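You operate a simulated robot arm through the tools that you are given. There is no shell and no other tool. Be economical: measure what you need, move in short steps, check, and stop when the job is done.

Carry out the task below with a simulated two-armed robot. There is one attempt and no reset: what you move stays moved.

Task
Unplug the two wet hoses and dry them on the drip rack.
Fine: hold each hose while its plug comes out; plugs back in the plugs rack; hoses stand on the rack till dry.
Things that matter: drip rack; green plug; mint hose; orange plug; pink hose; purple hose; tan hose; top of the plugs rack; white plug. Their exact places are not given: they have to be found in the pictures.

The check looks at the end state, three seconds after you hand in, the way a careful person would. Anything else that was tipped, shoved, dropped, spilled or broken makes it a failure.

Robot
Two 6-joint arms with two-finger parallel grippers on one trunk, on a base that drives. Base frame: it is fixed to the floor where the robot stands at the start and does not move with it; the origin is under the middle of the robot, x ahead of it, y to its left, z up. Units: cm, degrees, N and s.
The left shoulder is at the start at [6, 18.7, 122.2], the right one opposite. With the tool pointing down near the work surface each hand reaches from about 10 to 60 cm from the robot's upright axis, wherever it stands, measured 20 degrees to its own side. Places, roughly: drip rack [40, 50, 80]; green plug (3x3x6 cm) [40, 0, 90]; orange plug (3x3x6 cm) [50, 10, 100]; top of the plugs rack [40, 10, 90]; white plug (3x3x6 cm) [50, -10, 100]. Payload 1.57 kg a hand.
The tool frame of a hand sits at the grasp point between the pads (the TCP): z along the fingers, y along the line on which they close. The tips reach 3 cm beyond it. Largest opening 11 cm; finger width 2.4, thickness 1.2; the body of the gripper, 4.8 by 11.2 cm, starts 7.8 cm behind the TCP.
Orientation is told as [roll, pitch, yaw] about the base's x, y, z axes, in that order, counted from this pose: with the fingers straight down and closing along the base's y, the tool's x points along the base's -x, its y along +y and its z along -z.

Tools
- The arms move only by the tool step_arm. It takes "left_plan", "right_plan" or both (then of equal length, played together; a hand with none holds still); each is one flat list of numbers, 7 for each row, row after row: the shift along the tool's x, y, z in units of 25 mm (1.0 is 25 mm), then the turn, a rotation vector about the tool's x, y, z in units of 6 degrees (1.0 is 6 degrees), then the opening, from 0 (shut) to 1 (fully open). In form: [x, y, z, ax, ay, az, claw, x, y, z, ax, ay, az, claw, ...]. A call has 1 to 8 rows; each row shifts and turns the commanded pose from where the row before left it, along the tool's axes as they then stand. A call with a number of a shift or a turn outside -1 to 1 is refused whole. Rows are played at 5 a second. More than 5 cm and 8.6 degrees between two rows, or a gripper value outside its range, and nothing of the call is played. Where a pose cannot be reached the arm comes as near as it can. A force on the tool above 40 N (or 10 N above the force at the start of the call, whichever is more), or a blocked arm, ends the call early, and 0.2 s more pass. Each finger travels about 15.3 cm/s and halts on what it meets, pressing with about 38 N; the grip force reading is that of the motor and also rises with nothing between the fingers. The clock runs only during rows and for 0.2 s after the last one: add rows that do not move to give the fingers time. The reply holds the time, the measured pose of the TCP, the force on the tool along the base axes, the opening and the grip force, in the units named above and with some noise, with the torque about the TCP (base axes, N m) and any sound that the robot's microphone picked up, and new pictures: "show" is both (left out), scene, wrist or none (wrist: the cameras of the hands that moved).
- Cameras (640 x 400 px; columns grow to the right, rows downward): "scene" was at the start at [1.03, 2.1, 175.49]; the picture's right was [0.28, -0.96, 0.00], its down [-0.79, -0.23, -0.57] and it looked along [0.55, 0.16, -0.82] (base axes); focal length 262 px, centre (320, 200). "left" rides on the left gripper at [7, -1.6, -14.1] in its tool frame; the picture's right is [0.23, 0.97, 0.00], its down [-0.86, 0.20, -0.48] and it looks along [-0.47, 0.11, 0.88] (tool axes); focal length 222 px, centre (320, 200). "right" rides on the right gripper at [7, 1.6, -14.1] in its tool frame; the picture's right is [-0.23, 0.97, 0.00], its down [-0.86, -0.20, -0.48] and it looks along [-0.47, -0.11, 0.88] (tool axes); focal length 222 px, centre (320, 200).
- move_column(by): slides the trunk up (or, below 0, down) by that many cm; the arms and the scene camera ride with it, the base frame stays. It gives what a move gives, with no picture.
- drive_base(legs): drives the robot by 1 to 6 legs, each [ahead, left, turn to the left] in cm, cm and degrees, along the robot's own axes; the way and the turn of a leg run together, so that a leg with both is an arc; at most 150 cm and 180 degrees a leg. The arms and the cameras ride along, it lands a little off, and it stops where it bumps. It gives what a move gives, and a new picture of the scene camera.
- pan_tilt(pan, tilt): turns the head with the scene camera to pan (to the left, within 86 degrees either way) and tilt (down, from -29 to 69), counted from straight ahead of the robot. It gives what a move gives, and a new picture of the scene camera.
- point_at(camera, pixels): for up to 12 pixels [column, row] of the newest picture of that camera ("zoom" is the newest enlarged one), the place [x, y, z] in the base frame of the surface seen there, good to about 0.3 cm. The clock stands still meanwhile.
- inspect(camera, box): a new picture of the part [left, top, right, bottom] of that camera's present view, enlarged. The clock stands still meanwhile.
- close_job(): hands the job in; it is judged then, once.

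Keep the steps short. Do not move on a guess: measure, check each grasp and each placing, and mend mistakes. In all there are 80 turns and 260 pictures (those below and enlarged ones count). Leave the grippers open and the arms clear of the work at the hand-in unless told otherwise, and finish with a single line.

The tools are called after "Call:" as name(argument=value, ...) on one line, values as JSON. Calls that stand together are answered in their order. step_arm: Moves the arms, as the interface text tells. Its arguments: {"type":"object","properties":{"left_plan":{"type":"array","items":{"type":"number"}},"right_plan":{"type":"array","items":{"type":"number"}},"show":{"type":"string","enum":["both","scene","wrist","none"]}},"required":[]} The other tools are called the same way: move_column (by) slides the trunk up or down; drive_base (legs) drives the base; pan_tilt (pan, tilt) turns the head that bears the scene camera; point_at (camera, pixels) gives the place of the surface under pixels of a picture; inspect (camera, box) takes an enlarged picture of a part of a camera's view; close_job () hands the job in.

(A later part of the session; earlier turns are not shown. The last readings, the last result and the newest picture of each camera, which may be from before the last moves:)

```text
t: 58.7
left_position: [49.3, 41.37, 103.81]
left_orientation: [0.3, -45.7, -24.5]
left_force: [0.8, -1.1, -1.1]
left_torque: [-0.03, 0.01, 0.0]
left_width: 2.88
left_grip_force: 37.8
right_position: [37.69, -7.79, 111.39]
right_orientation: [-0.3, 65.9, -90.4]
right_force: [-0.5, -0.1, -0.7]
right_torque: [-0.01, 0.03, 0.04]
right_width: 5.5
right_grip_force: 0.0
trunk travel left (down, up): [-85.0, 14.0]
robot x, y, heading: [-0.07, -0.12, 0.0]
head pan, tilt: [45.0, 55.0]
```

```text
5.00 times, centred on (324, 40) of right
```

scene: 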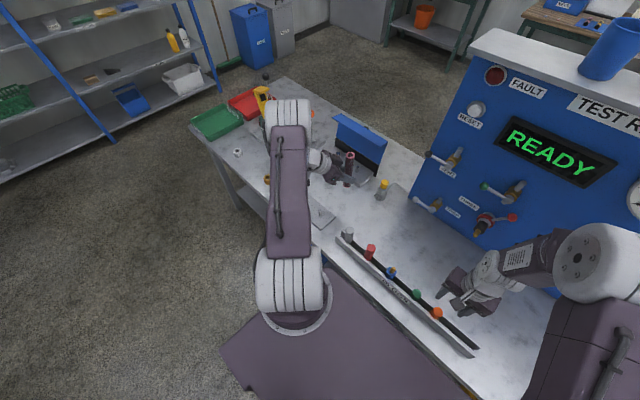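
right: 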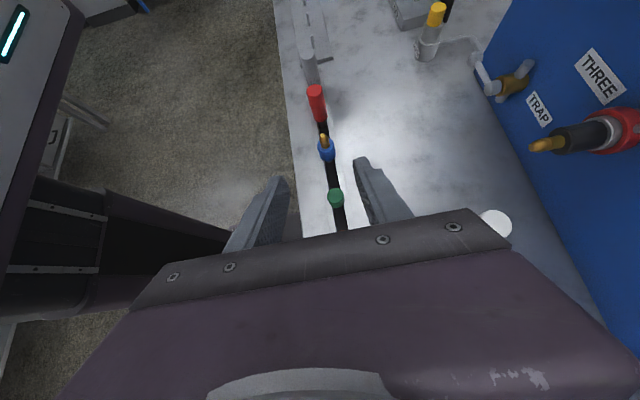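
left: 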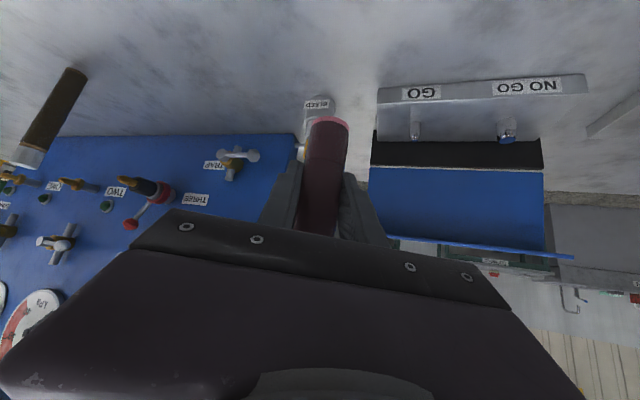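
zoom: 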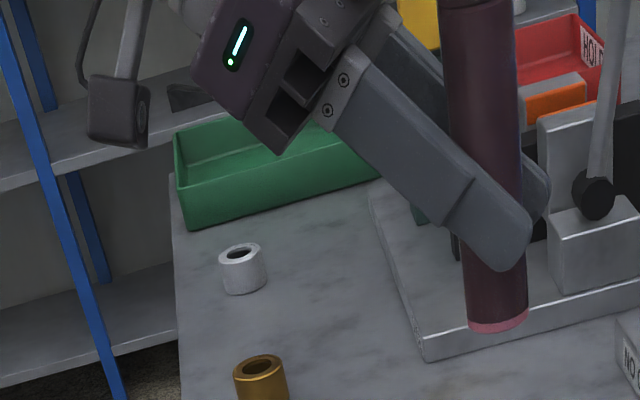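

Nice view of the hanging hose; the rack is lower in the picture now.

Call:
inspect(camera="right", box=[252, 70, 364, 140])

```text
5.71 times, centred on (308, 105) of right
```

zoom: 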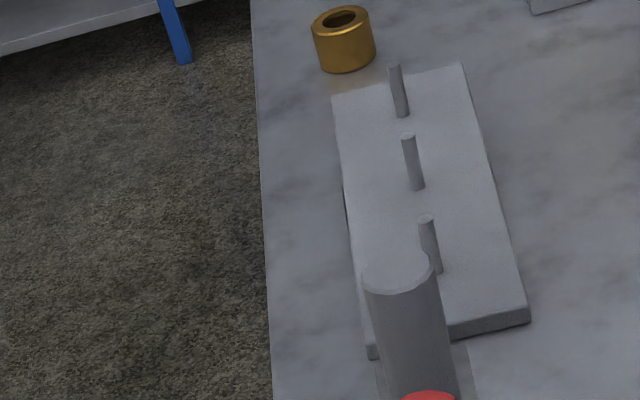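

Call:
point_at(camera="zoom", pixels=[[426, 222], [430, 245], [436, 272], [409, 138], [412, 160], [418, 188], [395, 68], [399, 90], [404, 116], [333, 97], [463, 66], [528, 312]])

Call:
inspect(camera="right", box=[335, 0, 375, 75])

Call:
point_at(camera="right", pixels=[[359, 65], [357, 55], [355, 30], [354, 15]])

```text
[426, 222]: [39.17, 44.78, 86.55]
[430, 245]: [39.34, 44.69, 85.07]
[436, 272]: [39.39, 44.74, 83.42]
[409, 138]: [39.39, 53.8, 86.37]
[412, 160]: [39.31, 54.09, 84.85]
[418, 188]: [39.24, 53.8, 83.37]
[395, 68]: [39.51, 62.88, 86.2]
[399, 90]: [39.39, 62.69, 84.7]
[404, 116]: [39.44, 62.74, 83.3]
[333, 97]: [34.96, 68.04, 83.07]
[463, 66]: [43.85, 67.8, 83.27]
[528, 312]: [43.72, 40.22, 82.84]
```

```text
5.33 times, centred on (355, 38) of right
```

zoom: 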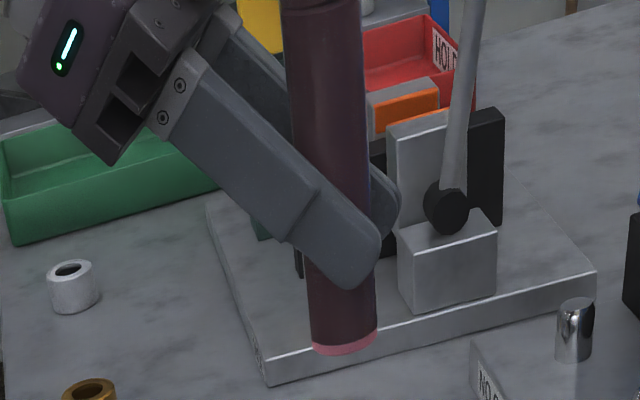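

```text
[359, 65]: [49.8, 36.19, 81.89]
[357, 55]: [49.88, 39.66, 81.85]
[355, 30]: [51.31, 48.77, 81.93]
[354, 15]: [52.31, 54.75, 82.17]
```

Pegs: (39.35, 45.1), (39.35, 54.3), (39.45, 63.1); tops z 86.4, plate z 83. Now the hose's axis and bottom relative to the left TCP.

Call:
point_at(camera="zoom", pixels=[[345, 345], [343, 325], [338, 290], [320, 130], [312, 70], [305, 20], [314, 335], [375, 330], [286, 60], [345, 60]])

```text
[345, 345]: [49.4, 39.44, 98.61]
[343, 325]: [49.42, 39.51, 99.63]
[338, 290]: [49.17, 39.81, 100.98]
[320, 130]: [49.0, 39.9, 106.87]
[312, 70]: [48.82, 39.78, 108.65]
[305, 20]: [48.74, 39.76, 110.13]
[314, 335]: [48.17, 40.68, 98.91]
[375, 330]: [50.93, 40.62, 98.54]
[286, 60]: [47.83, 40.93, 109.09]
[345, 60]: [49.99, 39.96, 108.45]
```

The hose leans about 3° (top toward -x). Correct that tilt and carry it over the middle peg at (39.35, 54.3), still high.

Call:
step_arm(left_plan=[0, 0, 0, 0.145, 0.455, -0.149, 0, 0.682, 0.543, -0.697, 0, 0, 0, 0, 0.682, 0.543, -0.697, 0, 0, 0, 0, 0.682, 0.543, -0.697, 0, 0, 0, 0, 0.682, 0.543, -0.697, 0, 0, 0, 0, 0.682, 0.543, -0.697, 0, 0, 0, 0, 0.682, 0.543, -0.697, 0, 0, 0, 0], show="none")

Call:
inspect(camera="right", box=[260, 0, 388, 140])

```text
t: 60.3
left_position: [39.21, 54.94, 104.36]
left_orientation: [-1.6, -43.0, -23.2]
left_force: [0.1, 0.4, -1.4]
left_torque: [0.0, 0.01, 0.03]
left_width: 2.9
left_grip_force: 38.3
right_position: [37.59, -7.77, 111.51]
right_orientation: [-0.4, 65.7, -90.3]
right_force: [0.3, -0.2, 0.2]
right_torque: [0.0, 0.0, 0.0]
right_width: 5.47
right_grip_force: 0.1
trunk travel left (down, up): [-85.0, 14.0]
robot x, y, heading: [0.37, -0.04, -0.1]
head pan, tilt: [45.0, 55.0]
```

```text
2.86 times, centred on (324, 70) of right
```

zoom: 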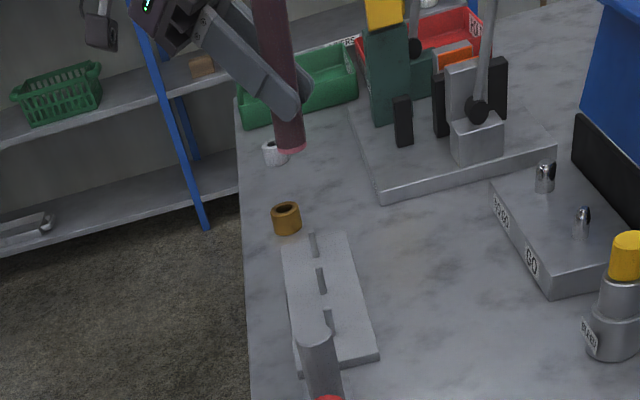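

Good. Lower 9 cm so the bottom is about 3.5 cm over the peg top, then measure.

Call:
step_arm(left_plan=[0.614, 0, 0.658, 0, 0, 0, 0, 0.614, 0, 0.658, 0, 0, 0, 0, 0.614, 0, 0.658, 0, 0, 0, 0, 0.614, 0, 0.658, 0, 0, 0, 0, 0, 0, 0, 0, 0, 0, 0], show="none")

Call:
inspect(camera="right", box=[280, 20, 376, 110])

```text
t: 61.5
left_position: [39.16, 54.88, 95.36]
left_orientation: [-1.6, -43.0, -23.2]
left_force: [-0.3, -0.1, 0.1]
left_torque: [-0.04, 0.01, -0.03]
left_width: 2.88
left_grip_force: 37.7
right_position: [37.77, -7.68, 111.31]
right_orientation: [-0.3, 65.8, -90.3]
right_force: [0.6, 0.2, -0.6]
right_torque: [0.01, 0.02, -0.02]
right_width: 5.5
right_grip_force: 0.1
trunk travel left (down, up): [-85.0, 14.0]
robot x, y, heading: [-0.3, -0.05, 0.2]
head pan, tilt: [45.0, 55.0]
```

```text
4.44 times, centred on (328, 65) of right
```

zoom: 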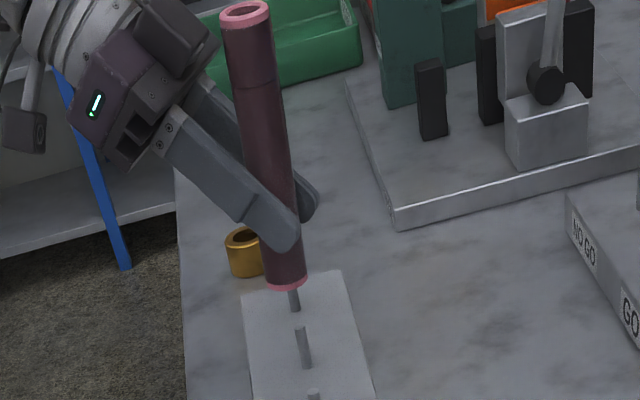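

Call:
point_at(camera="zoom", pixels=[[286, 287], [266, 285], [306, 280], [284, 265], [268, 160], [258, 100], [247, 40], [246, 10], [302, 330], [305, 350], [293, 300], [272, 4]])

```text
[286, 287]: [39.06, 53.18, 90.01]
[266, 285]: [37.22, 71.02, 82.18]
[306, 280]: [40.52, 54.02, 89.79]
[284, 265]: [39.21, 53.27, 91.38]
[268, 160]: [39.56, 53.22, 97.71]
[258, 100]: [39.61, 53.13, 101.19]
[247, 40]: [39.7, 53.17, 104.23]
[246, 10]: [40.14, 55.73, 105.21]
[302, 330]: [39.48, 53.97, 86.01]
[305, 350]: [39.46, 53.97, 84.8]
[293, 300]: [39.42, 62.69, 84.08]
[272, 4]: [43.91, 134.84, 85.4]
```

Hose bottom centre (39.15, 54.5), leaning ~2.4° the other way. Trim the tilt by -2°, shift slightly, then lower until the peg just enters.

Call:
step_arm(left_plan=[-0.05, -0.058, 0.046, -0.095, -0.306, 0.089, 0, 0.293, 0, 0.314, 0, 0, 0, 0, 0.293, 0, 0.314, 0, 0, 0, 0, 0.293, 0, 0.314, 0, 0, 0, 0, 0.293, 0, 0.314, 0, 0, 0, 0, 0, 0, 0, 0, 0, 0, 0], show="none")

Call:
inspect(camera="right", box=[280, 30, 376, 120])

```text
t: 62.9
left_position: [39.34, 54.38, 90.93]
left_orientation: [-0.4, -44.8, -24.1]
left_force: [-0.1, -0.7, -0.1]
left_torque: [0.01, -0.01, -0.04]
left_width: 2.87
left_grip_force: 37.9
right_position: [37.68, -7.7, 111.4]
right_orientation: [-0.5, 65.8, -90.3]
right_force: [-0.4, 0.1, -0.9]
right_torque: [0.0, 0.0, 0.01]
right_width: 5.49
right_grip_force: 0.0
trunk travel left (down, up): [-85.0, 14.0]
robot x, y, heading: [0.09, 0.49, -0.1]
head pan, tilt: [45.0, 55.0]
```

```text
4.44 times, centred on (328, 75) of right
```

zoom: 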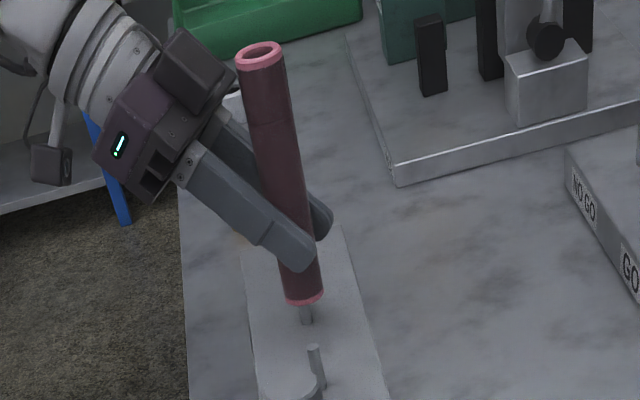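

Call:
point_at(camera="zoom", pixels=[[305, 302], [286, 299], [321, 294], [300, 280], [270, 120], [262, 80], [306, 315], [307, 322]])

```text
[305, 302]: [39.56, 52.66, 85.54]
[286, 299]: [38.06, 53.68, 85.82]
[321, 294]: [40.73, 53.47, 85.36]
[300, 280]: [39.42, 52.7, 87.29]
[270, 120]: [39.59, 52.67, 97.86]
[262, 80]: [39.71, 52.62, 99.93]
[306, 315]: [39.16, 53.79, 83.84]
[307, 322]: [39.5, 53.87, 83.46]
```

The peg is inside the bore, hose upright. Lower the last 2.2 cm.

Call:
step_arm(left_plan=[0.226, 0.07, 0.188, 0, 0, 0, 0, 0.206, 0, 0.208, 0, 0, 0, 0, 0.206, 0, 0.208, 0, 0, 0, 0, 0, 0, 0, 0, 0, 0, 0], show="none")

Call:
inspect(camera="right", box=[280, 30, 376, 120])

Call:
point_at(camera="zoom", pixels=[[310, 308], [300, 275], [272, 120]])

```text
t: 63.9
left_position: [39.23, 54.58, 88.85]
left_orientation: [-0.4, -44.8, -24.0]
left_force: [-0.5, 1.5, 3.9]
left_torque: [0.0, 0.0, 0.02]
left_width: 2.86
left_grip_force: 38.6
right_position: [37.68, -7.82, 111.49]
right_orientation: [-0.4, 65.8, -90.3]
right_force: [1.0, 0.3, 1.1]
right_torque: [0.0, 0.0, -0.06]
right_width: 5.5
right_grip_force: 0.1
trunk travel left (down, up): [-85.0, 14.0]
robot x, y, heading: [-0.19, -0.02, -0.1]
head pan, tilt: [45.0, 55.0]
```

```text
4.44 times, centred on (328, 75) of right
```

zoom: 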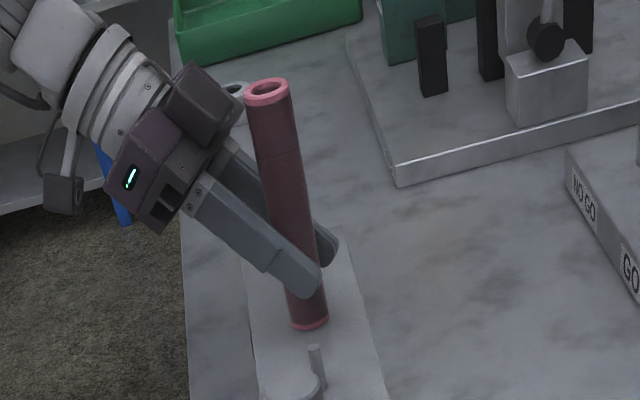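

```text
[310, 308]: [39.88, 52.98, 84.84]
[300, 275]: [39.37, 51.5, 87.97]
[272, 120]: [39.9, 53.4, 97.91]
```

Contact force 3.9 N: the hose sits on the plate over its peg. Release and back off along the tool axis.

Call:
step_arm(left_plan=[0, 0, 0, 0, 0, 0, 0.5, 0, 0, 0, 0, 0, 0, 0.5, 0, 0, 0, 0, 0, 0, 0.5, 0, 0, -0.5, 0, 0, 0, 0.5, 0, 0, -0.9, 0, 0, 0, 0.5, 0, 0, -0.9, 0, 0, 0, 0.5, 0, 0, -0.9, 0, 0, 0, 0.5, 0, 0, -0.9, 0, 0, 0, 0.5], show="scene")

Call:
inspect(camera="right", box=[280, 30, 376, 120])

```text
t: 65.7
left_position: [32.69, 57.61, 96.2]
left_orientation: [-0.4, -44.8, -24.0]
left_force: [-0.2, -1.1, 0.0]
left_torque: [0.03, 0.0, 0.01]
left_width: 5.5
left_grip_force: 0.0
right_position: [37.66, -7.7, 111.52]
right_orientation: [-0.4, 65.7, -90.4]
right_force: [-0.2, -0.6, -0.1]
right_torque: [-0.01, 0.0, -0.05]
right_width: 5.49
right_grip_force: 0.0
trunk travel left (down, up): [-85.0, 14.0]
robot x, y, heading: [-0.18, -0.01, -0.3]
head pan, tilt: [45.0, 55.0]
```

scene: 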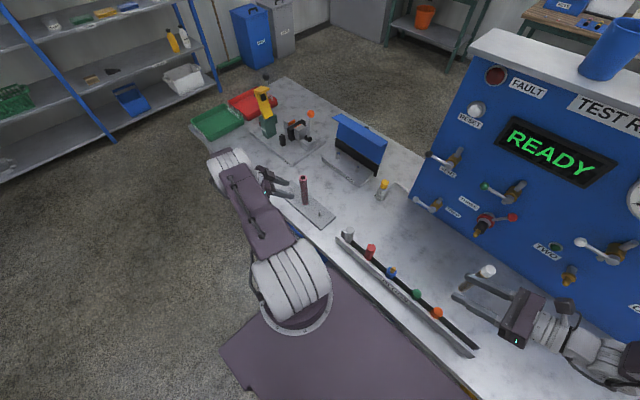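

```text
4.44 times, centred on (328, 75) of right
```

zoom: 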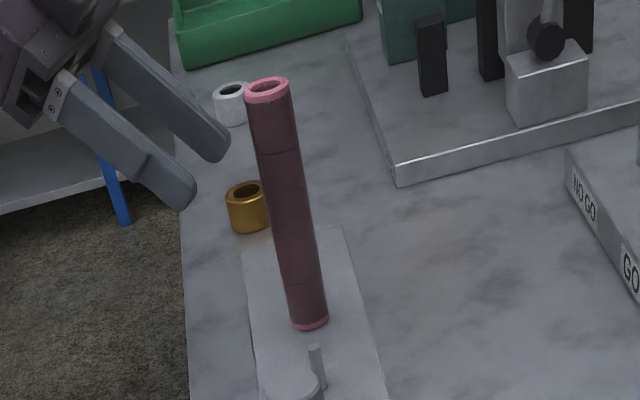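

The pink hose stands alone on its peg. Next the tan hose: raise the left well above it, and straighten the right hand.

Call:
step_arm(left_plan=[0, 0, -0.8, 0, 0, 0, 0.6, -0.7, 0, -0.7, 0, 0, 0, 0.6, -0.7, 0, -0.7, 0, 0, 0, 0.6, -0.7, 0, -0.7, 0, 0, 0, 0.6, -0.7, 0, -0.7, 0, 0, 0, 0.6, -0.7, 0, -0.7, 0, 0, 0, 0.6, 0, 0, 0, 0, 0, 0, 0.6, 0, 0, 0, 0, 0, 0, 0.6], right_plan=[0, 0, 0, 0, -1, 0, 0.5, 0, 0, 0, 0, -1, 0, 0.5, 0, 0, 0, 0, -1, 0, 0.5, 0, 0, 0, 0, -1, 0, 0.5, 0, 0, 0, 0, -1, 0, 0.5, 0, 0, 0, 0, -1, 0, 0.5, 0, 0, 0, 0, -1, 0, 0.5, 0, 0, 0, 0, -1, 0, 0.5], show="none")

Call:
step_arm(left_plan=[0, 0, 0, 0.707, 0, 0.707, 0.6, 0, 0, 0, 0.707, 0, 0.707, 0.6, 0, 0, 0, 0.707, 0, 0.707, 0.6, 0, 0, 0, 0.707, 0, 0.707, 0.6, 0, 0, 0, 0.707, 0, 0.707, 0.6, 0, 0, 0, 0.707, 0, 0.707, 0.6, 0, 0, 0, 0.707, 0, 0.707, 0.6], right_plan=[0, 0, -0.3, 0, -1, 0, 0.5, 0, 0, -0.3, 0, -1, 0, 0.5, 0, 0, -0.3, 0, -1, 0, 0.5, 0, 0, 0, 0, 0, 0, 0.5, 0, 0, 0, 0, 0, 0, 0.5, 0, 0, 0, 0, 0, 0, 0.5, 0, 0, 0, 0, 0, 0, 0.5], show="scene")

```text
t: 67.5
left_position: [31.49, 58.41, 109.92]
left_orientation: [-0.5, -44.8, -23.9]
left_force: [0.2, 0.1, -0.3]
left_torque: [0.01, -0.03, 0.0]
left_width: 6.61
left_grip_force: 0.0
right_position: [37.67, -7.55, 111.39]
right_orientation: [-0.2, 17.7, -90.0]
right_force: [0.5, 0.4, -0.4]
right_torque: [0.0, 0.03, -0.02]
right_width: 5.5
right_grip_force: 0.0
trunk travel left (down, up): [-85.0, 14.0]
robot x, y, heading: [-0.01, -0.32, -0.1]
head pan, tilt: [45.0, 55.0]
```

```text
t: 69.1
left_position: [29.6, 54.16, 109.81]
left_orientation: [-0.6, -45.1, -62.9]
left_force: [0.8, 0.4, 0.0]
left_torque: [-0.03, 0.01, -0.05]
left_width: 6.58
left_grip_force: 0.0
left hand out of reach, approached as far as the arm can: row 4, 5, 6
right_position: [37.61, -8.02, 113.53]
right_orientation: [-0.1, -0.2, -89.9]
right_force: [-0.2, 0.0, 0.3]
right_torque: [-0.03, -0.01, 0.01]
right_width: 5.51
right_grip_force: 0.2
trunk travel left (down, up): [-85.0, 14.0]
robot x, y, heading: [0.31, -0.0, -0.2]
head pan, tilt: [45.0, 55.0]
```

scene: 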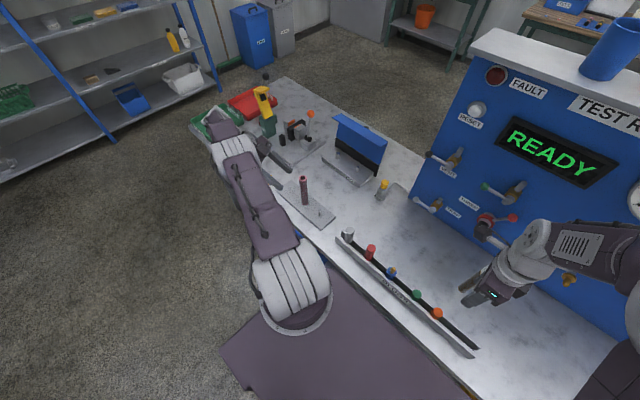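

Move the left back over toward the tan hose at safe height, in two calls, and turn the head back.

Call:
step_arm(left_plan=[-0.95, -0.13, 0.95, 0, 0, 0, 0.6, -0.95, -0.13, 0.95, 0, 0, 0, 0.6, -0.95, -0.13, 0.95, 0, 0, 0, 0.6, -0.95, -0.13, 0.95, 0, 0, 0, 0.6, -0.95, -0.13, 0.95, 0, 0, 0, 0.6, -0.95, -0.13, 0.95, 0, 0, 0, 0.6, -0.95, -0.13, 0.95, 0, 0, 0, 0.6], show="none")

Call:
step_arm(left_plan=[-0.95, -0.13, 0.95, 0, 0, 0, 0.6, -0.95, -0.13, 0.95, 0, 0, 0, 0.6, -0.95, -0.13, 0.95, 0, 0, 0, 0.6, -0.95, -0.13, 0.95, 0, 0, 0, 0.6, -0.95, -0.13, 0.95, 0, 0, 0, 0.6, -0.95, -0.13, 0.95, 0, 0, 0, 0.6, -0.95, -0.13, 0.95, 0, 0, 0, 0.6], show="none")

Call:
pan_tilt(pan=8, tilt=52)

```text
t: 70.7
left_position: [38.18, 31.73, 109.87]
left_orientation: [-0.4, -45.0, -62.8]
left_force: [0.0, -0.5, -0.4]
left_torque: [-0.02, 0.0, 0.01]
left_width: 6.58
left_grip_force: 0.0
right_position: [37.71, -8.3, 113.39]
right_orientation: [-0.2, -0.1, -90.0]
right_force: [0.5, -0.6, 0.4]
right_torque: [-0.02, 0.0, -0.01]
right_width: 5.49
right_grip_force: 0.2
trunk travel left (down, up): [-85.0, 14.0]
robot x, y, heading: [-0.17, 0.05, 0.2]
head pan, tilt: [45.0, 55.0]
```

```text
t: 72.3
left_position: [46.91, 9.75, 109.99]
left_orientation: [-0.5, -45.0, -62.9]
left_force: [0.1, -0.3, 0.4]
left_torque: [-0.03, 0.0, 0.02]
left_width: 6.62
left_grip_force: 0.1
right_position: [37.57, -8.34, 113.62]
right_orientation: [-0.2, -0.1, -89.9]
right_force: [0.0, -1.0, 0.0]
right_torque: [0.0, -0.01, -0.01]
right_width: 5.5
right_grip_force: 0.1
trunk travel left (down, up): [-85.0, 14.0]
robot x, y, heading: [-0.03, -0.09, 0.1]
head pan, tilt: [45.0, 55.0]
```

```text
t: 73.3
left_position: [46.84, 9.82, 109.9]
left_orientation: [-0.5, -45.0, -62.9]
left_force: [0.3, -0.7, -0.2]
left_torque: [0.02, -0.02, -0.01]
left_width: 6.58
left_grip_force: 0.0
right_position: [37.69, -8.14, 113.48]
right_orientation: [-0.2, -0.2, -89.9]
right_force: [-1.3, 0.1, -1.1]
right_torque: [0.02, 0.0, 0.01]
right_width: 5.52
right_grip_force: 0.1
trunk travel left (down, up): [-85.0, 14.0]
robot x, y, heading: [0.26, 0.1, 0.0]
head pan, tilt: [8.0, 52.0]
```

scene: 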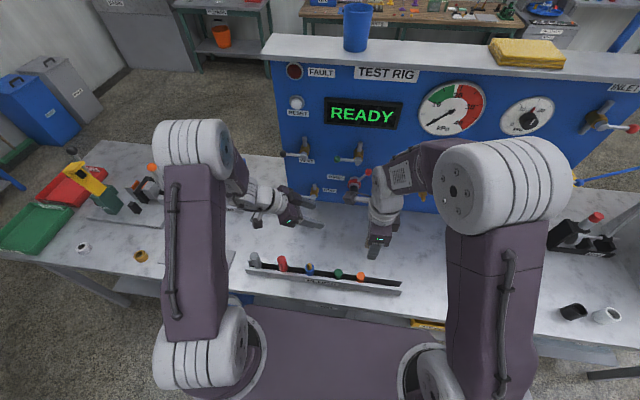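

Left descends along its axis to about 12 cm short of the tan hose.

Call:
step_arm(left_plan=[0.029, -0.16, 0.955, 0, 0, 0, 0.6, 0.029, -0.16, 0.955, 0, 0, 0, 0.6, 0.029, -0.16, 0.955, 0, 0, 0, 0.6, 0.029, -0.16, 0.955, 0, 0, 0, 0.6, 0.029, -0.16, 0.955, 0, 0, 0, 0.6, 0.029, -0.16, 0.955, 0, 0, 0, 0.6, 0.029, -0.16, 0.955, 0, 0, 0, 0.6, 0.029, -0.16, 0.955, 0, 0, 0, 0.6], show="wrist")

Call:
point_at(camera="left", pixels=[[320, 120], [315, 150], [310, 180]])

```text
t: 75.1
left_position: [49.74, -3.47, 96.19]
left_orientation: [-0.5, -45.0, -63.0]
left_force: [-0.1, 0.2, -0.1]
left_torque: [-0.03, 0.03, 0.02]
left_width: 6.59
left_grip_force: 0.1
right_position: [37.6, -8.23, 113.53]
right_orientation: [-0.3, -0.2, -89.9]
right_force: [-0.7, -0.7, -0.6]
right_torque: [0.01, 0.01, 0.01]
right_width: 5.51
right_grip_force: 0.1
trunk travel left (down, up): [-85.0, 14.0]
robot x, y, heading: [-0.0, 0.1, -0.4]
head pan, tilt: [8.0, 52.0]
```

left: 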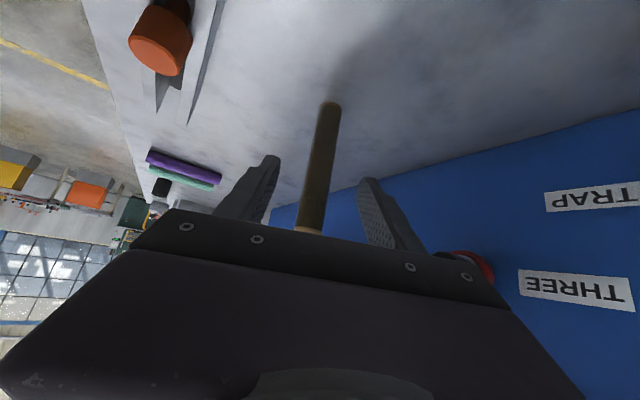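

```text
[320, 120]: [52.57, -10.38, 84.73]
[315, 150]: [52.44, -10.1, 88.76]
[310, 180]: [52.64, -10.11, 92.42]
```

Hose is centred between the fingers. Advance the last 12 cm and close.

Call:
step_arm(left_plan=[0, 0.02, 0.964, 0, 0, 0, 0.6, 0, 0.02, 0.964, 0, 0, 0, 0.6, 0, 0.02, 0.964, 0, 0, 0, 0.6, 0, 0.02, 0.964, 0, 0, 0, 0.6, 0, 0.02, 0.964, 0, 0, 0, 0.6, 0, 0, 0, 0, 0, 0, 0.6], show="wrist")

Call:
step_arm(left_plan=[0, 0, 0, 0, 0, 0, 0, 0, 0, 0, 0, 0, 0, 0, 0, 0, 0, 0, 0, 0, 0, 0, 0, 0, 0, 0, 0, 0], show="both")

```text
t: 76.5
left_position: [53.68, -10.94, 87.63]
left_orientation: [-0.3, -45.0, -62.9]
left_force: [0.8, 0.0, 0.1]
left_torque: [0.01, -0.02, -0.02]
left_width: 6.58
left_grip_force: 0.0
right_position: [37.57, -8.17, 113.63]
right_orientation: [-0.2, -0.2, -90.0]
right_force: [-0.3, -0.2, -0.3]
right_torque: [0.02, 0.0, 0.0]
right_width: 5.51
right_grip_force: 0.1
trunk travel left (down, up): [-85.0, 14.0]
robot x, y, heading: [0.28, -0.09, 0.1]
head pan, tilt: [8.0, 52.0]
```

left: 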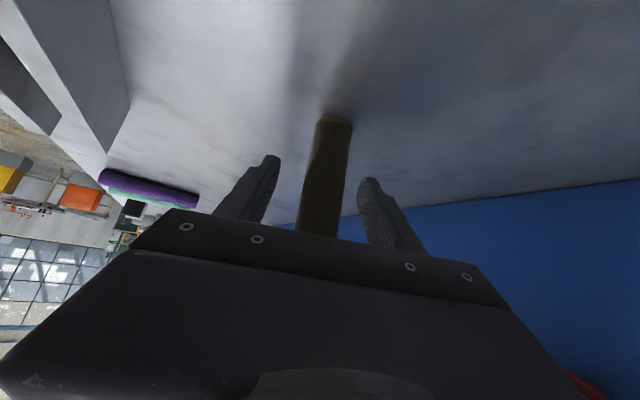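

```text
t: 77.5
left_position: [53.69, -10.92, 87.7]
left_orientation: [-0.6, -45.0, -62.9]
left_force: [1.4, 0.9, 0.8]
left_torque: [0.02, -0.07, 0.01]
left_width: 2.86
left_grip_force: 38.0
right_position: [37.62, -8.31, 113.52]
right_orientation: [-0.2, -0.1, -89.9]
right_force: [0.0, -0.5, 0.1]
right_torque: [0.02, -0.02, -0.01]
right_width: 5.49
right_grip_force: 0.0
trunk travel left (down, up): [-85.0, 14.0]
robot x, y, heading: [0.21, 0.17, -0.0]
head pan, tilt: [8.0, 52.0]
```

scene: 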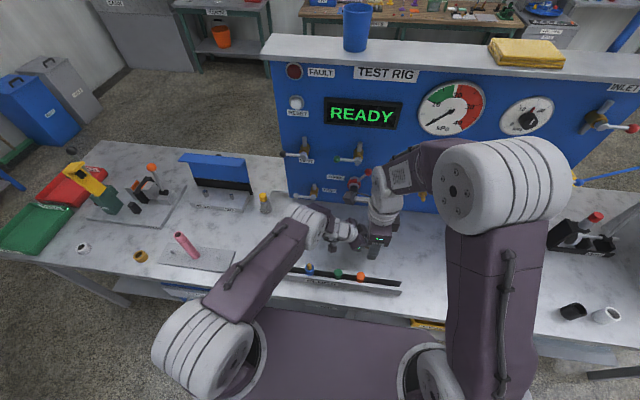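
left: 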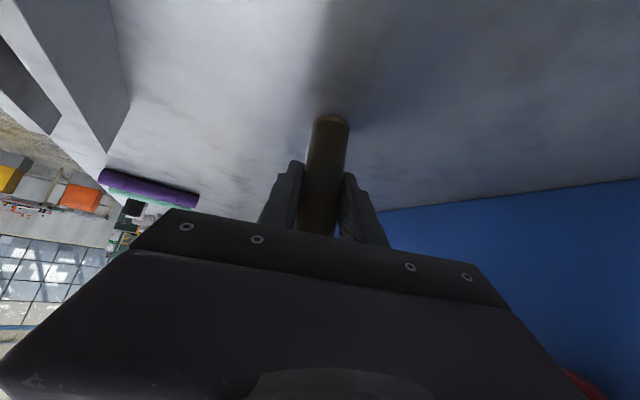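

Tan hose held (2.86). Before moving the right over it I check clearance between the left elbow/wrist and the right hand.

Call:
point_at(camera="scene", pixels=[[295, 212], [315, 212], [325, 225], [335, 235], [350, 225], [360, 240], [380, 238], [372, 250], [385, 205]])

Call:
inspect(camera="scene", box=[250, 150, 442, 270])

Call:
inspect(camera="right", box=[200, 0, 640, 275])

```text
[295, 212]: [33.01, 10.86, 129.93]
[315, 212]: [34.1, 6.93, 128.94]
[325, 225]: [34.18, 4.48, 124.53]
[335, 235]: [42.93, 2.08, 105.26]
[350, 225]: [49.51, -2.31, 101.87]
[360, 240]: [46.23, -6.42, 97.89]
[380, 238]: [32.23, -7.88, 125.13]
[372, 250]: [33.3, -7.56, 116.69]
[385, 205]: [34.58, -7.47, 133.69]
```

```text
3.33 times, centred on (346, 210) of scene
```

zoom: 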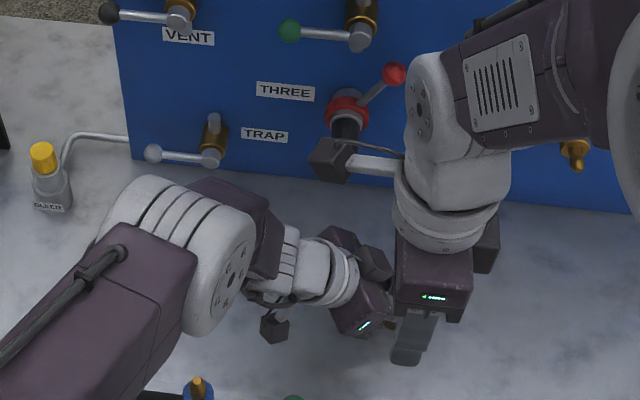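

```text
1.45 times, centred on (420, 138) of right
```

zoom: 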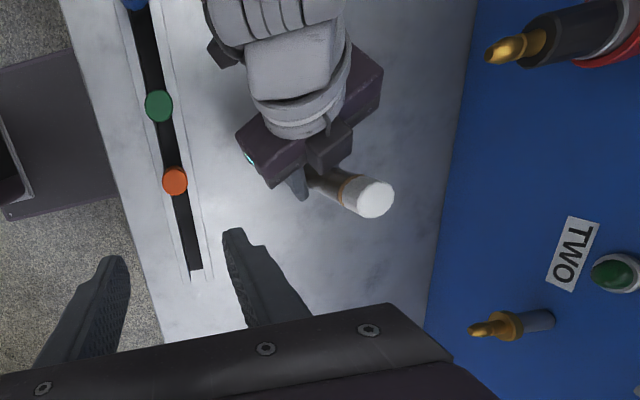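

Clearance is adequate if the right swings out a little to -y. Move out, forward, then in over the white plug and yaw to -66°.

Call:
step_arm(right_plan=[-0.9, 0, 0, 0, 0, 0, 0.5, -0.9, 0, 0, 0, 0, 0, 0.5, 0, 0.92, 0, 0, 0, 0, 0.5, 0, 0.92, 0, 0, 0, 0, 0.5, 0, 0.92, 0, 0, 0, 0, 0.5, 0, 0.92, 0, 0, 0, 0, 0.5, 0, 0.92, 0, 0, 0, 0, 0.5, 0, 0.92, 0, 0, 0, 0, 0.5], show="none")

Call:
step_arm(right_plan=[0.38, 0.46, 0, 0, 0, 0, 0.5, 0.38, 0.46, 0, 0, 0, 0, 0.5, 0, 0, 0, 0, 0, -1, 0.5, 0, 0, 0, 0, 0, -1, 0.5, 0, 0, 0, 0, 0, -1, 0.5, 0, 0, 0, 0, 0, -1, 0.5, 0, 0, 0, 0, 0, 0, 0.5], show="none")

Call:
inspect(camera="right", box=[200, 50, 440, 200])

Call:
inspect(camera="scene", box=[250, 130, 474, 270])

```text
t: 79.3
left_position: [53.71, -10.93, 87.65]
left_orientation: [-0.5, -45.0, -62.9]
left_force: [-1.4, 0.1, 1.5]
left_torque: [-0.07, 0.02, -0.01]
left_width: 2.86
left_grip_force: 37.9
right_position: [51.48, -12.63, 113.68]
right_orientation: [-0.1, -0.2, -89.8]
right_force: [-0.4, 0.0, -0.4]
right_torque: [0.0, -0.02, 0.01]
right_width: 5.48
right_grip_force: 0.1
trunk travel left (down, up): [-85.0, 14.0]
robot x, y, heading: [0.16, 0.18, -0.0]
head pan, tilt: [8.0, 52.0]
```

```text
t: 80.9
left_position: [53.68, -10.85, 87.64]
left_orientation: [-0.4, -45.0, -62.9]
left_force: [-0.8, 0.1, 2.9]
left_torque: [-0.07, 0.03, -0.05]
left_width: 2.88
left_grip_force: 38.2
right_position: [53.71, -10.7, 113.6]
right_orientation: [-0.2, -0.1, -65.9]
right_force: [0.7, 0.1, 0.1]
right_torque: [0.03, 0.0, -0.02]
right_width: 5.52
right_grip_force: 0.0
trunk travel left (down, up): [-85.0, 14.0]
robot x, y, heading: [-0.02, 0.06, 0.0]
head pan, tilt: [8.0, 52.0]
```

```text
2.67 times, centred on (320, 125) of right
```

zoom: 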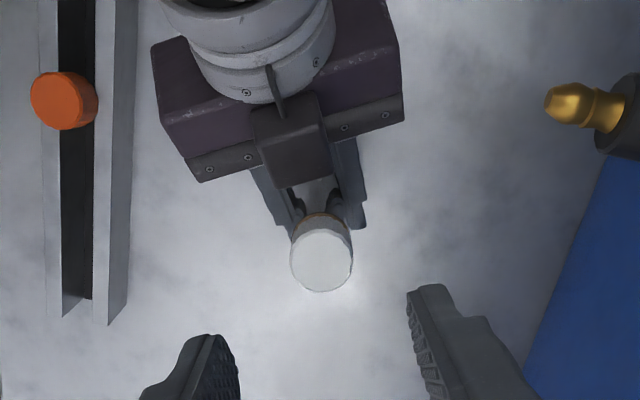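

```text
2.86 times, centred on (362, 200) of scene
```

zoom: 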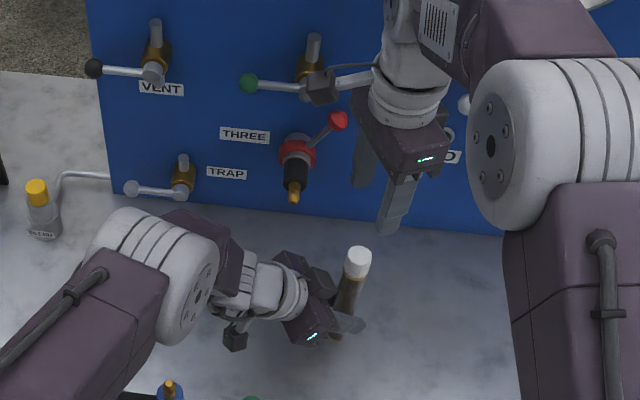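

Call:
point_at(camera="right", pixels=[[321, 148], [311, 148], [331, 148], [321, 157], [321, 139]])

Call:
point_at(camera="zoom", pixels=[[357, 256], [352, 270]])

```text
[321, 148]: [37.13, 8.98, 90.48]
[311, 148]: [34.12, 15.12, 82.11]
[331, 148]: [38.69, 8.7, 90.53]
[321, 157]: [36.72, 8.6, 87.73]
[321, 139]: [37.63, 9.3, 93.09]
```

```text
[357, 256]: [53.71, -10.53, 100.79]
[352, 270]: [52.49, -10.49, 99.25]
```

The scene view gives the cap top at (53.7, -10.5), z 101; the right hand is right over it. Descend 12.8 cm and close.

Call:
step_arm(right_plan=[0, 0, 0.731, 0, 0, 0, 0.5, 0, 0, 0.731, 0, 0, 0, 0.5, 0, 0, 0.731, 0, 0, 0, 0.5, 0, 0, 0.731, 0, 0, 0, 0.5, 0, 0, 0.731, 0, 0, 0, 0.5, 0, 0, 0.731, 0, 0, 0, 0.5, 0, 0, 0.731, 0, 0, 0, 0.5, 0, 0, 0, 0, 0, 0, 0.5], show="wrist")

Call:
inspect(camera="right", box=[240, 120, 400, 230])

```text
t: 82.7
left_position: [53.62, -10.87, 87.53]
left_orientation: [-0.4, -45.0, -62.9]
left_force: [0.9, -0.3, 3.9]
left_torque: [-0.02, -0.16, 0.01]
left_width: 2.87
left_grip_force: 38.1
right_position: [53.87, -10.77, 100.72]
right_orientation: [-0.2, 0.0, -65.9]
right_force: [-0.3, -0.4, -0.6]
right_torque: [-0.02, -0.01, 0.03]
right_width: 5.49
right_grip_force: 0.1
trunk travel left (down, up): [-85.0, 14.0]
robot x, y, heading: [0.12, 0.01, 0.2]
head pan, tilt: [8.0, 52.0]
```

right: 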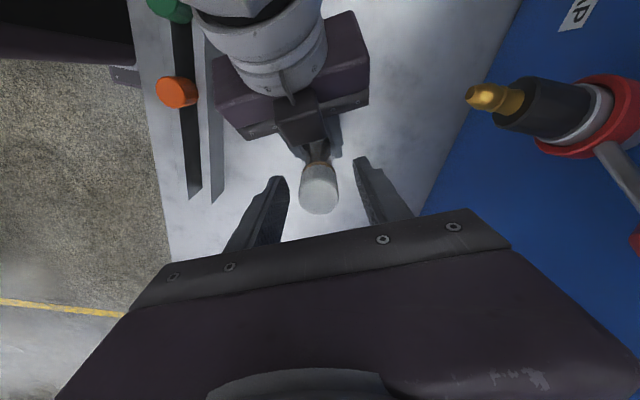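

```text
3.64 times, centred on (320, 175) of right
```

zoom: 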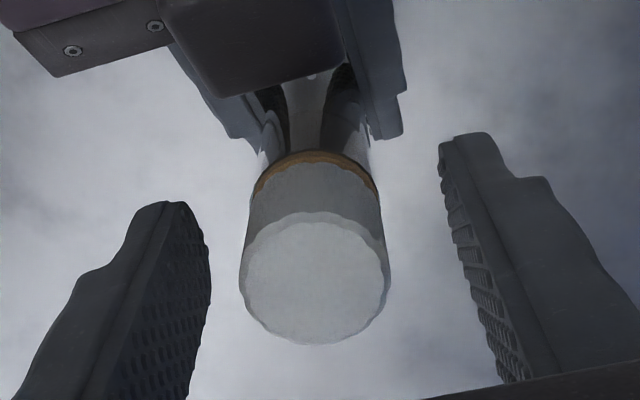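

Cap is centred between the fingers. Close on it, then twist slowly with a slight pull, as worked before.

Call:
step_arm(right_plan=[0, 0, 0, 0, 0, 0, 0, 0, 0, 0, 0, 0, 0, 0, 0, 0, 0, 0, 0, 0, 0, 0, 0, 0, 0, 0, 0, 0], show="none")

Call:
step_arm(right_plan=[0, 0, -0.06, 0, 0, 0.2, 0, 0, 0, -0.06, 0, 0, 0.2, 0, 0, 0, -0.03, 0, 0, 0.5, 0, 0, 0, -0.03, 0, 0, 0.5, 0, 0, 0, -0.03, 0, 0, 0.5, 0, 0, 0, -0.03, 0, 0, 0.5, 0, 0, 0, -0.03, 0, 0, 0.5, 0, 0, 0, -0.03, 0, 0, 0.5, 0], show="none")

Call:
inspect(camera="right", box=[240, 120, 400, 230])

```text
t: 83.7
left_position: [53.75, -10.92, 87.75]
left_orientation: [-0.4, -45.0, -62.8]
left_force: [8.6, 1.4, -0.2]
left_torque: [-0.41, 0.75, -0.01]
left_width: 2.87
left_grip_force: 38.0
right_position: [53.84, -10.7, 100.82]
right_orientation: [-0.4, 0.0, -65.9]
right_force: [-10.3, -3.5, 3.6]
right_torque: [-0.17, 0.49, 0.01]
right_width: 2.94
right_grip_force: 38.3
trunk travel left (down, up): [-85.0, 14.0]
robot x, y, heading: [-0.03, 0.35, -0.2]
head pan, tilt: [8.0, 52.0]
```

```text
t: 84.7
left_position: [53.91, -10.96, 87.96]
left_orientation: [-0.3, -45.4, -63.3]
left_force: [-1.5, -0.5, 0.4]
left_torque: [-0.02, -0.16, 0.06]
left_width: 2.89
left_grip_force: 38.2
right_position: [53.8, -10.8, 101.09]
right_orientation: [-0.3, -0.1, -73.9]
right_force: [1.4, 0.5, -1.4]
right_torque: [0.04, 0.02, -0.06]
right_width: 2.95
right_grip_force: 37.5
trunk travel left (down, up): [-85.0, 14.0]
robot x, y, heading: [0.22, -0.09, 0.1]
head pan, tilt: [8.0, 52.0]
stopped in row 5 (right hand): the force on the tool passed its limit (the readings are from after the stop); the commanded pose is now the measured one
```

```text
3.64 times, centred on (320, 175) of right
```

zoom: 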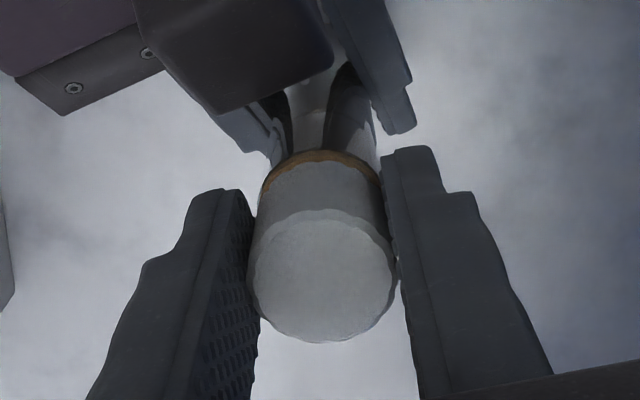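

It stopped at the force limit again, as the first plug did just before coming free. Pull gently once more.

Call:
step_arm(right_plan=[0, 0, -0.03, 0, 0, 0.3, 0, 0, 0, -0.03, 0, 0, 0.3, 0, 0, 0, -0.03, 0, 0, 0.3, 0, 0, 0, -0.03, 0, 0, 0.3, 0, 0, 0, -0.03, 0, 0, 0.3, 0, 0, 0, -0.03, 0, 0, 0.3, 0, 0, 0, -0.03, 0, 0, 0.3, 0, 0, 0, -0.03, 0, 0, 0.3, 0], show="none")

Call:
inspect(camera="right", box=[240, 120, 400, 230])

```text
t: 86.1
left_position: [53.99, -11.14, 88.03]
left_orientation: [-0.1, -45.8, -63.5]
left_force: [-2.3, -0.6, 0.9]
left_torque: [0.27, -0.5, 0.17]
left_width: 2.88
left_grip_force: 37.9
right_position: [53.7, -10.81, 101.46]
right_orientation: [-0.3, -0.3, -83.9]
right_force: [2.3, 0.8, -2.2]
right_torque: [-0.23, 0.22, -0.1]
right_width: 2.97
right_grip_force: 38.1
trunk travel left (down, up): [-85.0, 14.0]
robot x, y, heading: [0.21, -0.04, -0.1]
head pan, tilt: [8.0, 52.0]
stopped in row 6 (right hand): the force on the tool passed its limit (the readings are from after the stop); the commanded pose is now the measured one
```

```text
3.64 times, centred on (320, 175) of right
```

zoom: 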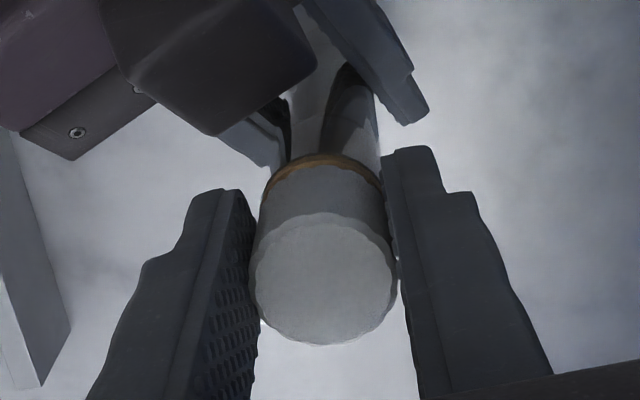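

Relative gap grew by 0.36 cm: progress. Continue pulling slowly.

Call:
step_arm(right_plan=[0, 0, -0.03, 0, 0, 0.2, 0, 0, 0, -0.03, 0, 0, 0.2, 0, 0, 0, -0.03, 0, 0, 0.2, 0, 0, 0, -0.03, 0, 0, 0.2, 0, 0, 0, -0.03, 0, 0, 0.2, 0, 0, 0, -0.03, 0, 0, 0.2, 0, 0, 0, -0.03, 0, 0, 0.2, 0, 0, 0, -0.03, 0, 0, 0.2, 0], show="none")

Call:
inspect(camera="right", box=[240, 120, 400, 230])

Call:
inspect(camera="left", box=[200, 90, 440, 240])

```text
t: 87.9
left_position: [53.87, -11.2, 87.98]
left_orientation: [-0.2, -45.7, -63.4]
left_force: [-2.7, -4.3, -5.8]
left_torque: [0.5, -0.3, -0.06]
left_width: 2.88
left_grip_force: 37.8
right_position: [53.84, -10.77, 102.1]
right_orientation: [-0.2, -0.2, -93.6]
right_force: [2.5, 5.7, 3.3]
right_torque: [0.15, -0.1, 0.07]
right_width: 2.81
right_grip_force: 37.9
trunk travel left (down, up): [-85.0, 14.0]
robot x, y, heading: [-0.04, -0.02, -0.1]
head pan, tilt: [8.0, 52.0]
```

```text
3.64 times, centred on (320, 175) of right
```

zoom: 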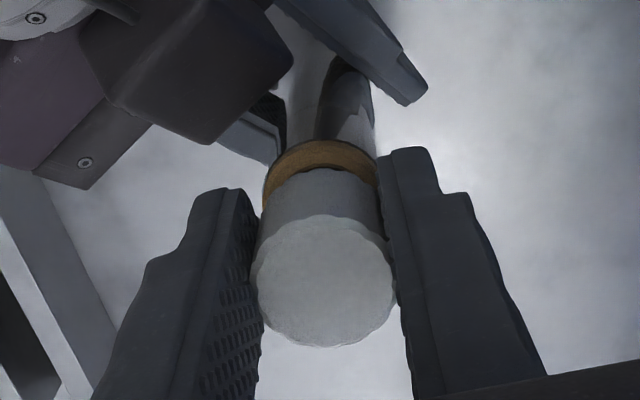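

```text
2.67 times, centred on (320, 165) of left
```

zoom: 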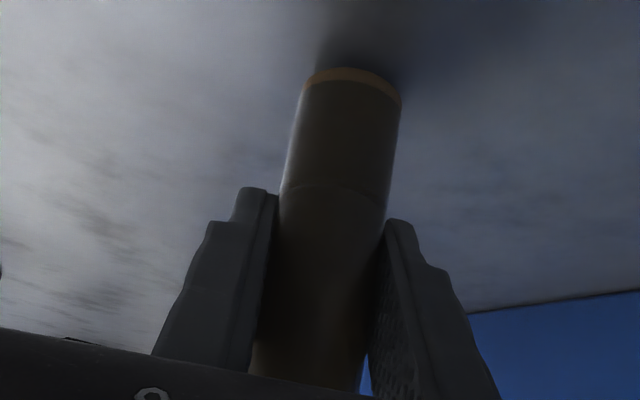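

The plug is out of its seat now (tan rim widening). Pull straight up slowly, then higher.

Call:
step_arm(right_plan=[0, 0, -0.12, 0, 0, 0, 0, 0, 0, -0.12, 0, 0, 0, 0, 0, 0, -0.12, 0, 0, 0, 0, 0, 0, -0.2, 0, 0, 0, 0, 0, 0, -0.3, 0, 0, 0, 0, 0, 0, -0.7, 0, 0, 0, 0, 0, 0, -0.8, 0, 0, 0, 0, 0, 0, -0.8, 0, 0, 0, 0], show="both")

Call:
inspect(camera="right", box=[220, 60, 420, 230])

```text
t: 89.7
left_position: [53.93, -11.06, 88.13]
left_orientation: [-0.1, -45.8, -63.3]
left_force: [0.7, 0.7, -0.9]
left_torque: [0.0, 0.01, -0.02]
left_width: 2.89
left_grip_force: 37.4
right_position: [53.75, -10.73, 109.89]
right_orientation: [-0.3, -0.2, -93.6]
right_force: [0.4, 0.1, -0.1]
right_torque: [-0.04, 0.01, 0.03]
right_width: 2.8
right_grip_force: 38.1
trunk travel left (down, up): [-85.0, 14.0]
robot x, y, heading: [0.26, -0.25, 0.0]
head pan, tilt: [8.0, 52.0]
```

scene: 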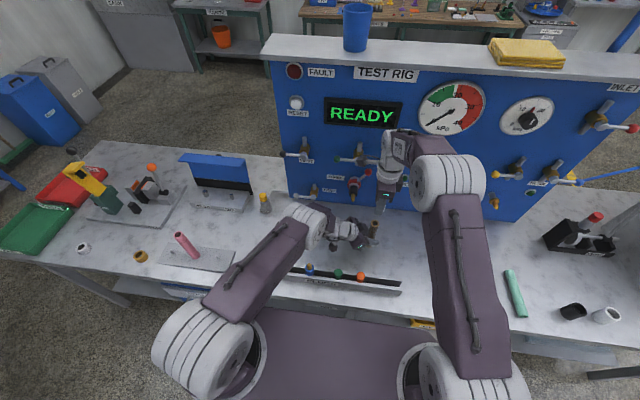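
right: 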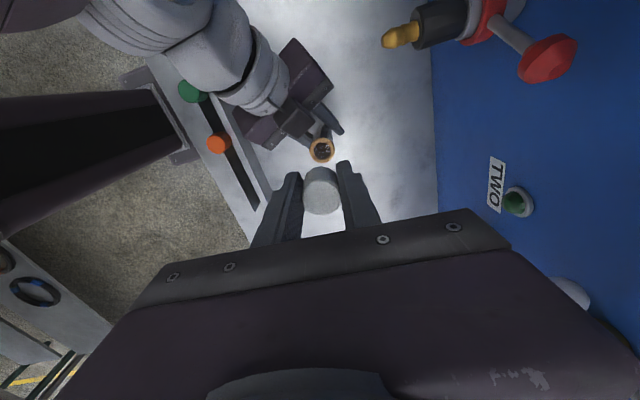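

```text
2.35 times, centred on (320, 145) of right
```

zoom: 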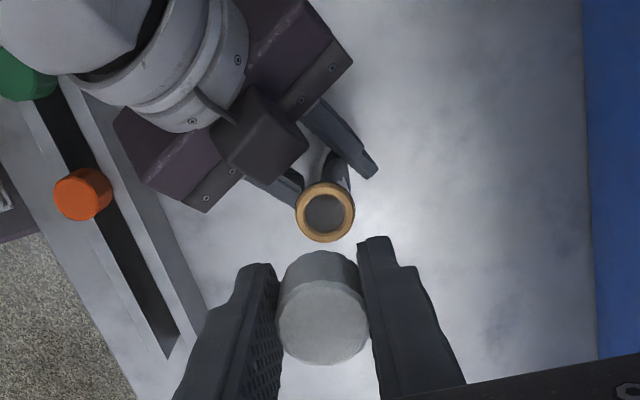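

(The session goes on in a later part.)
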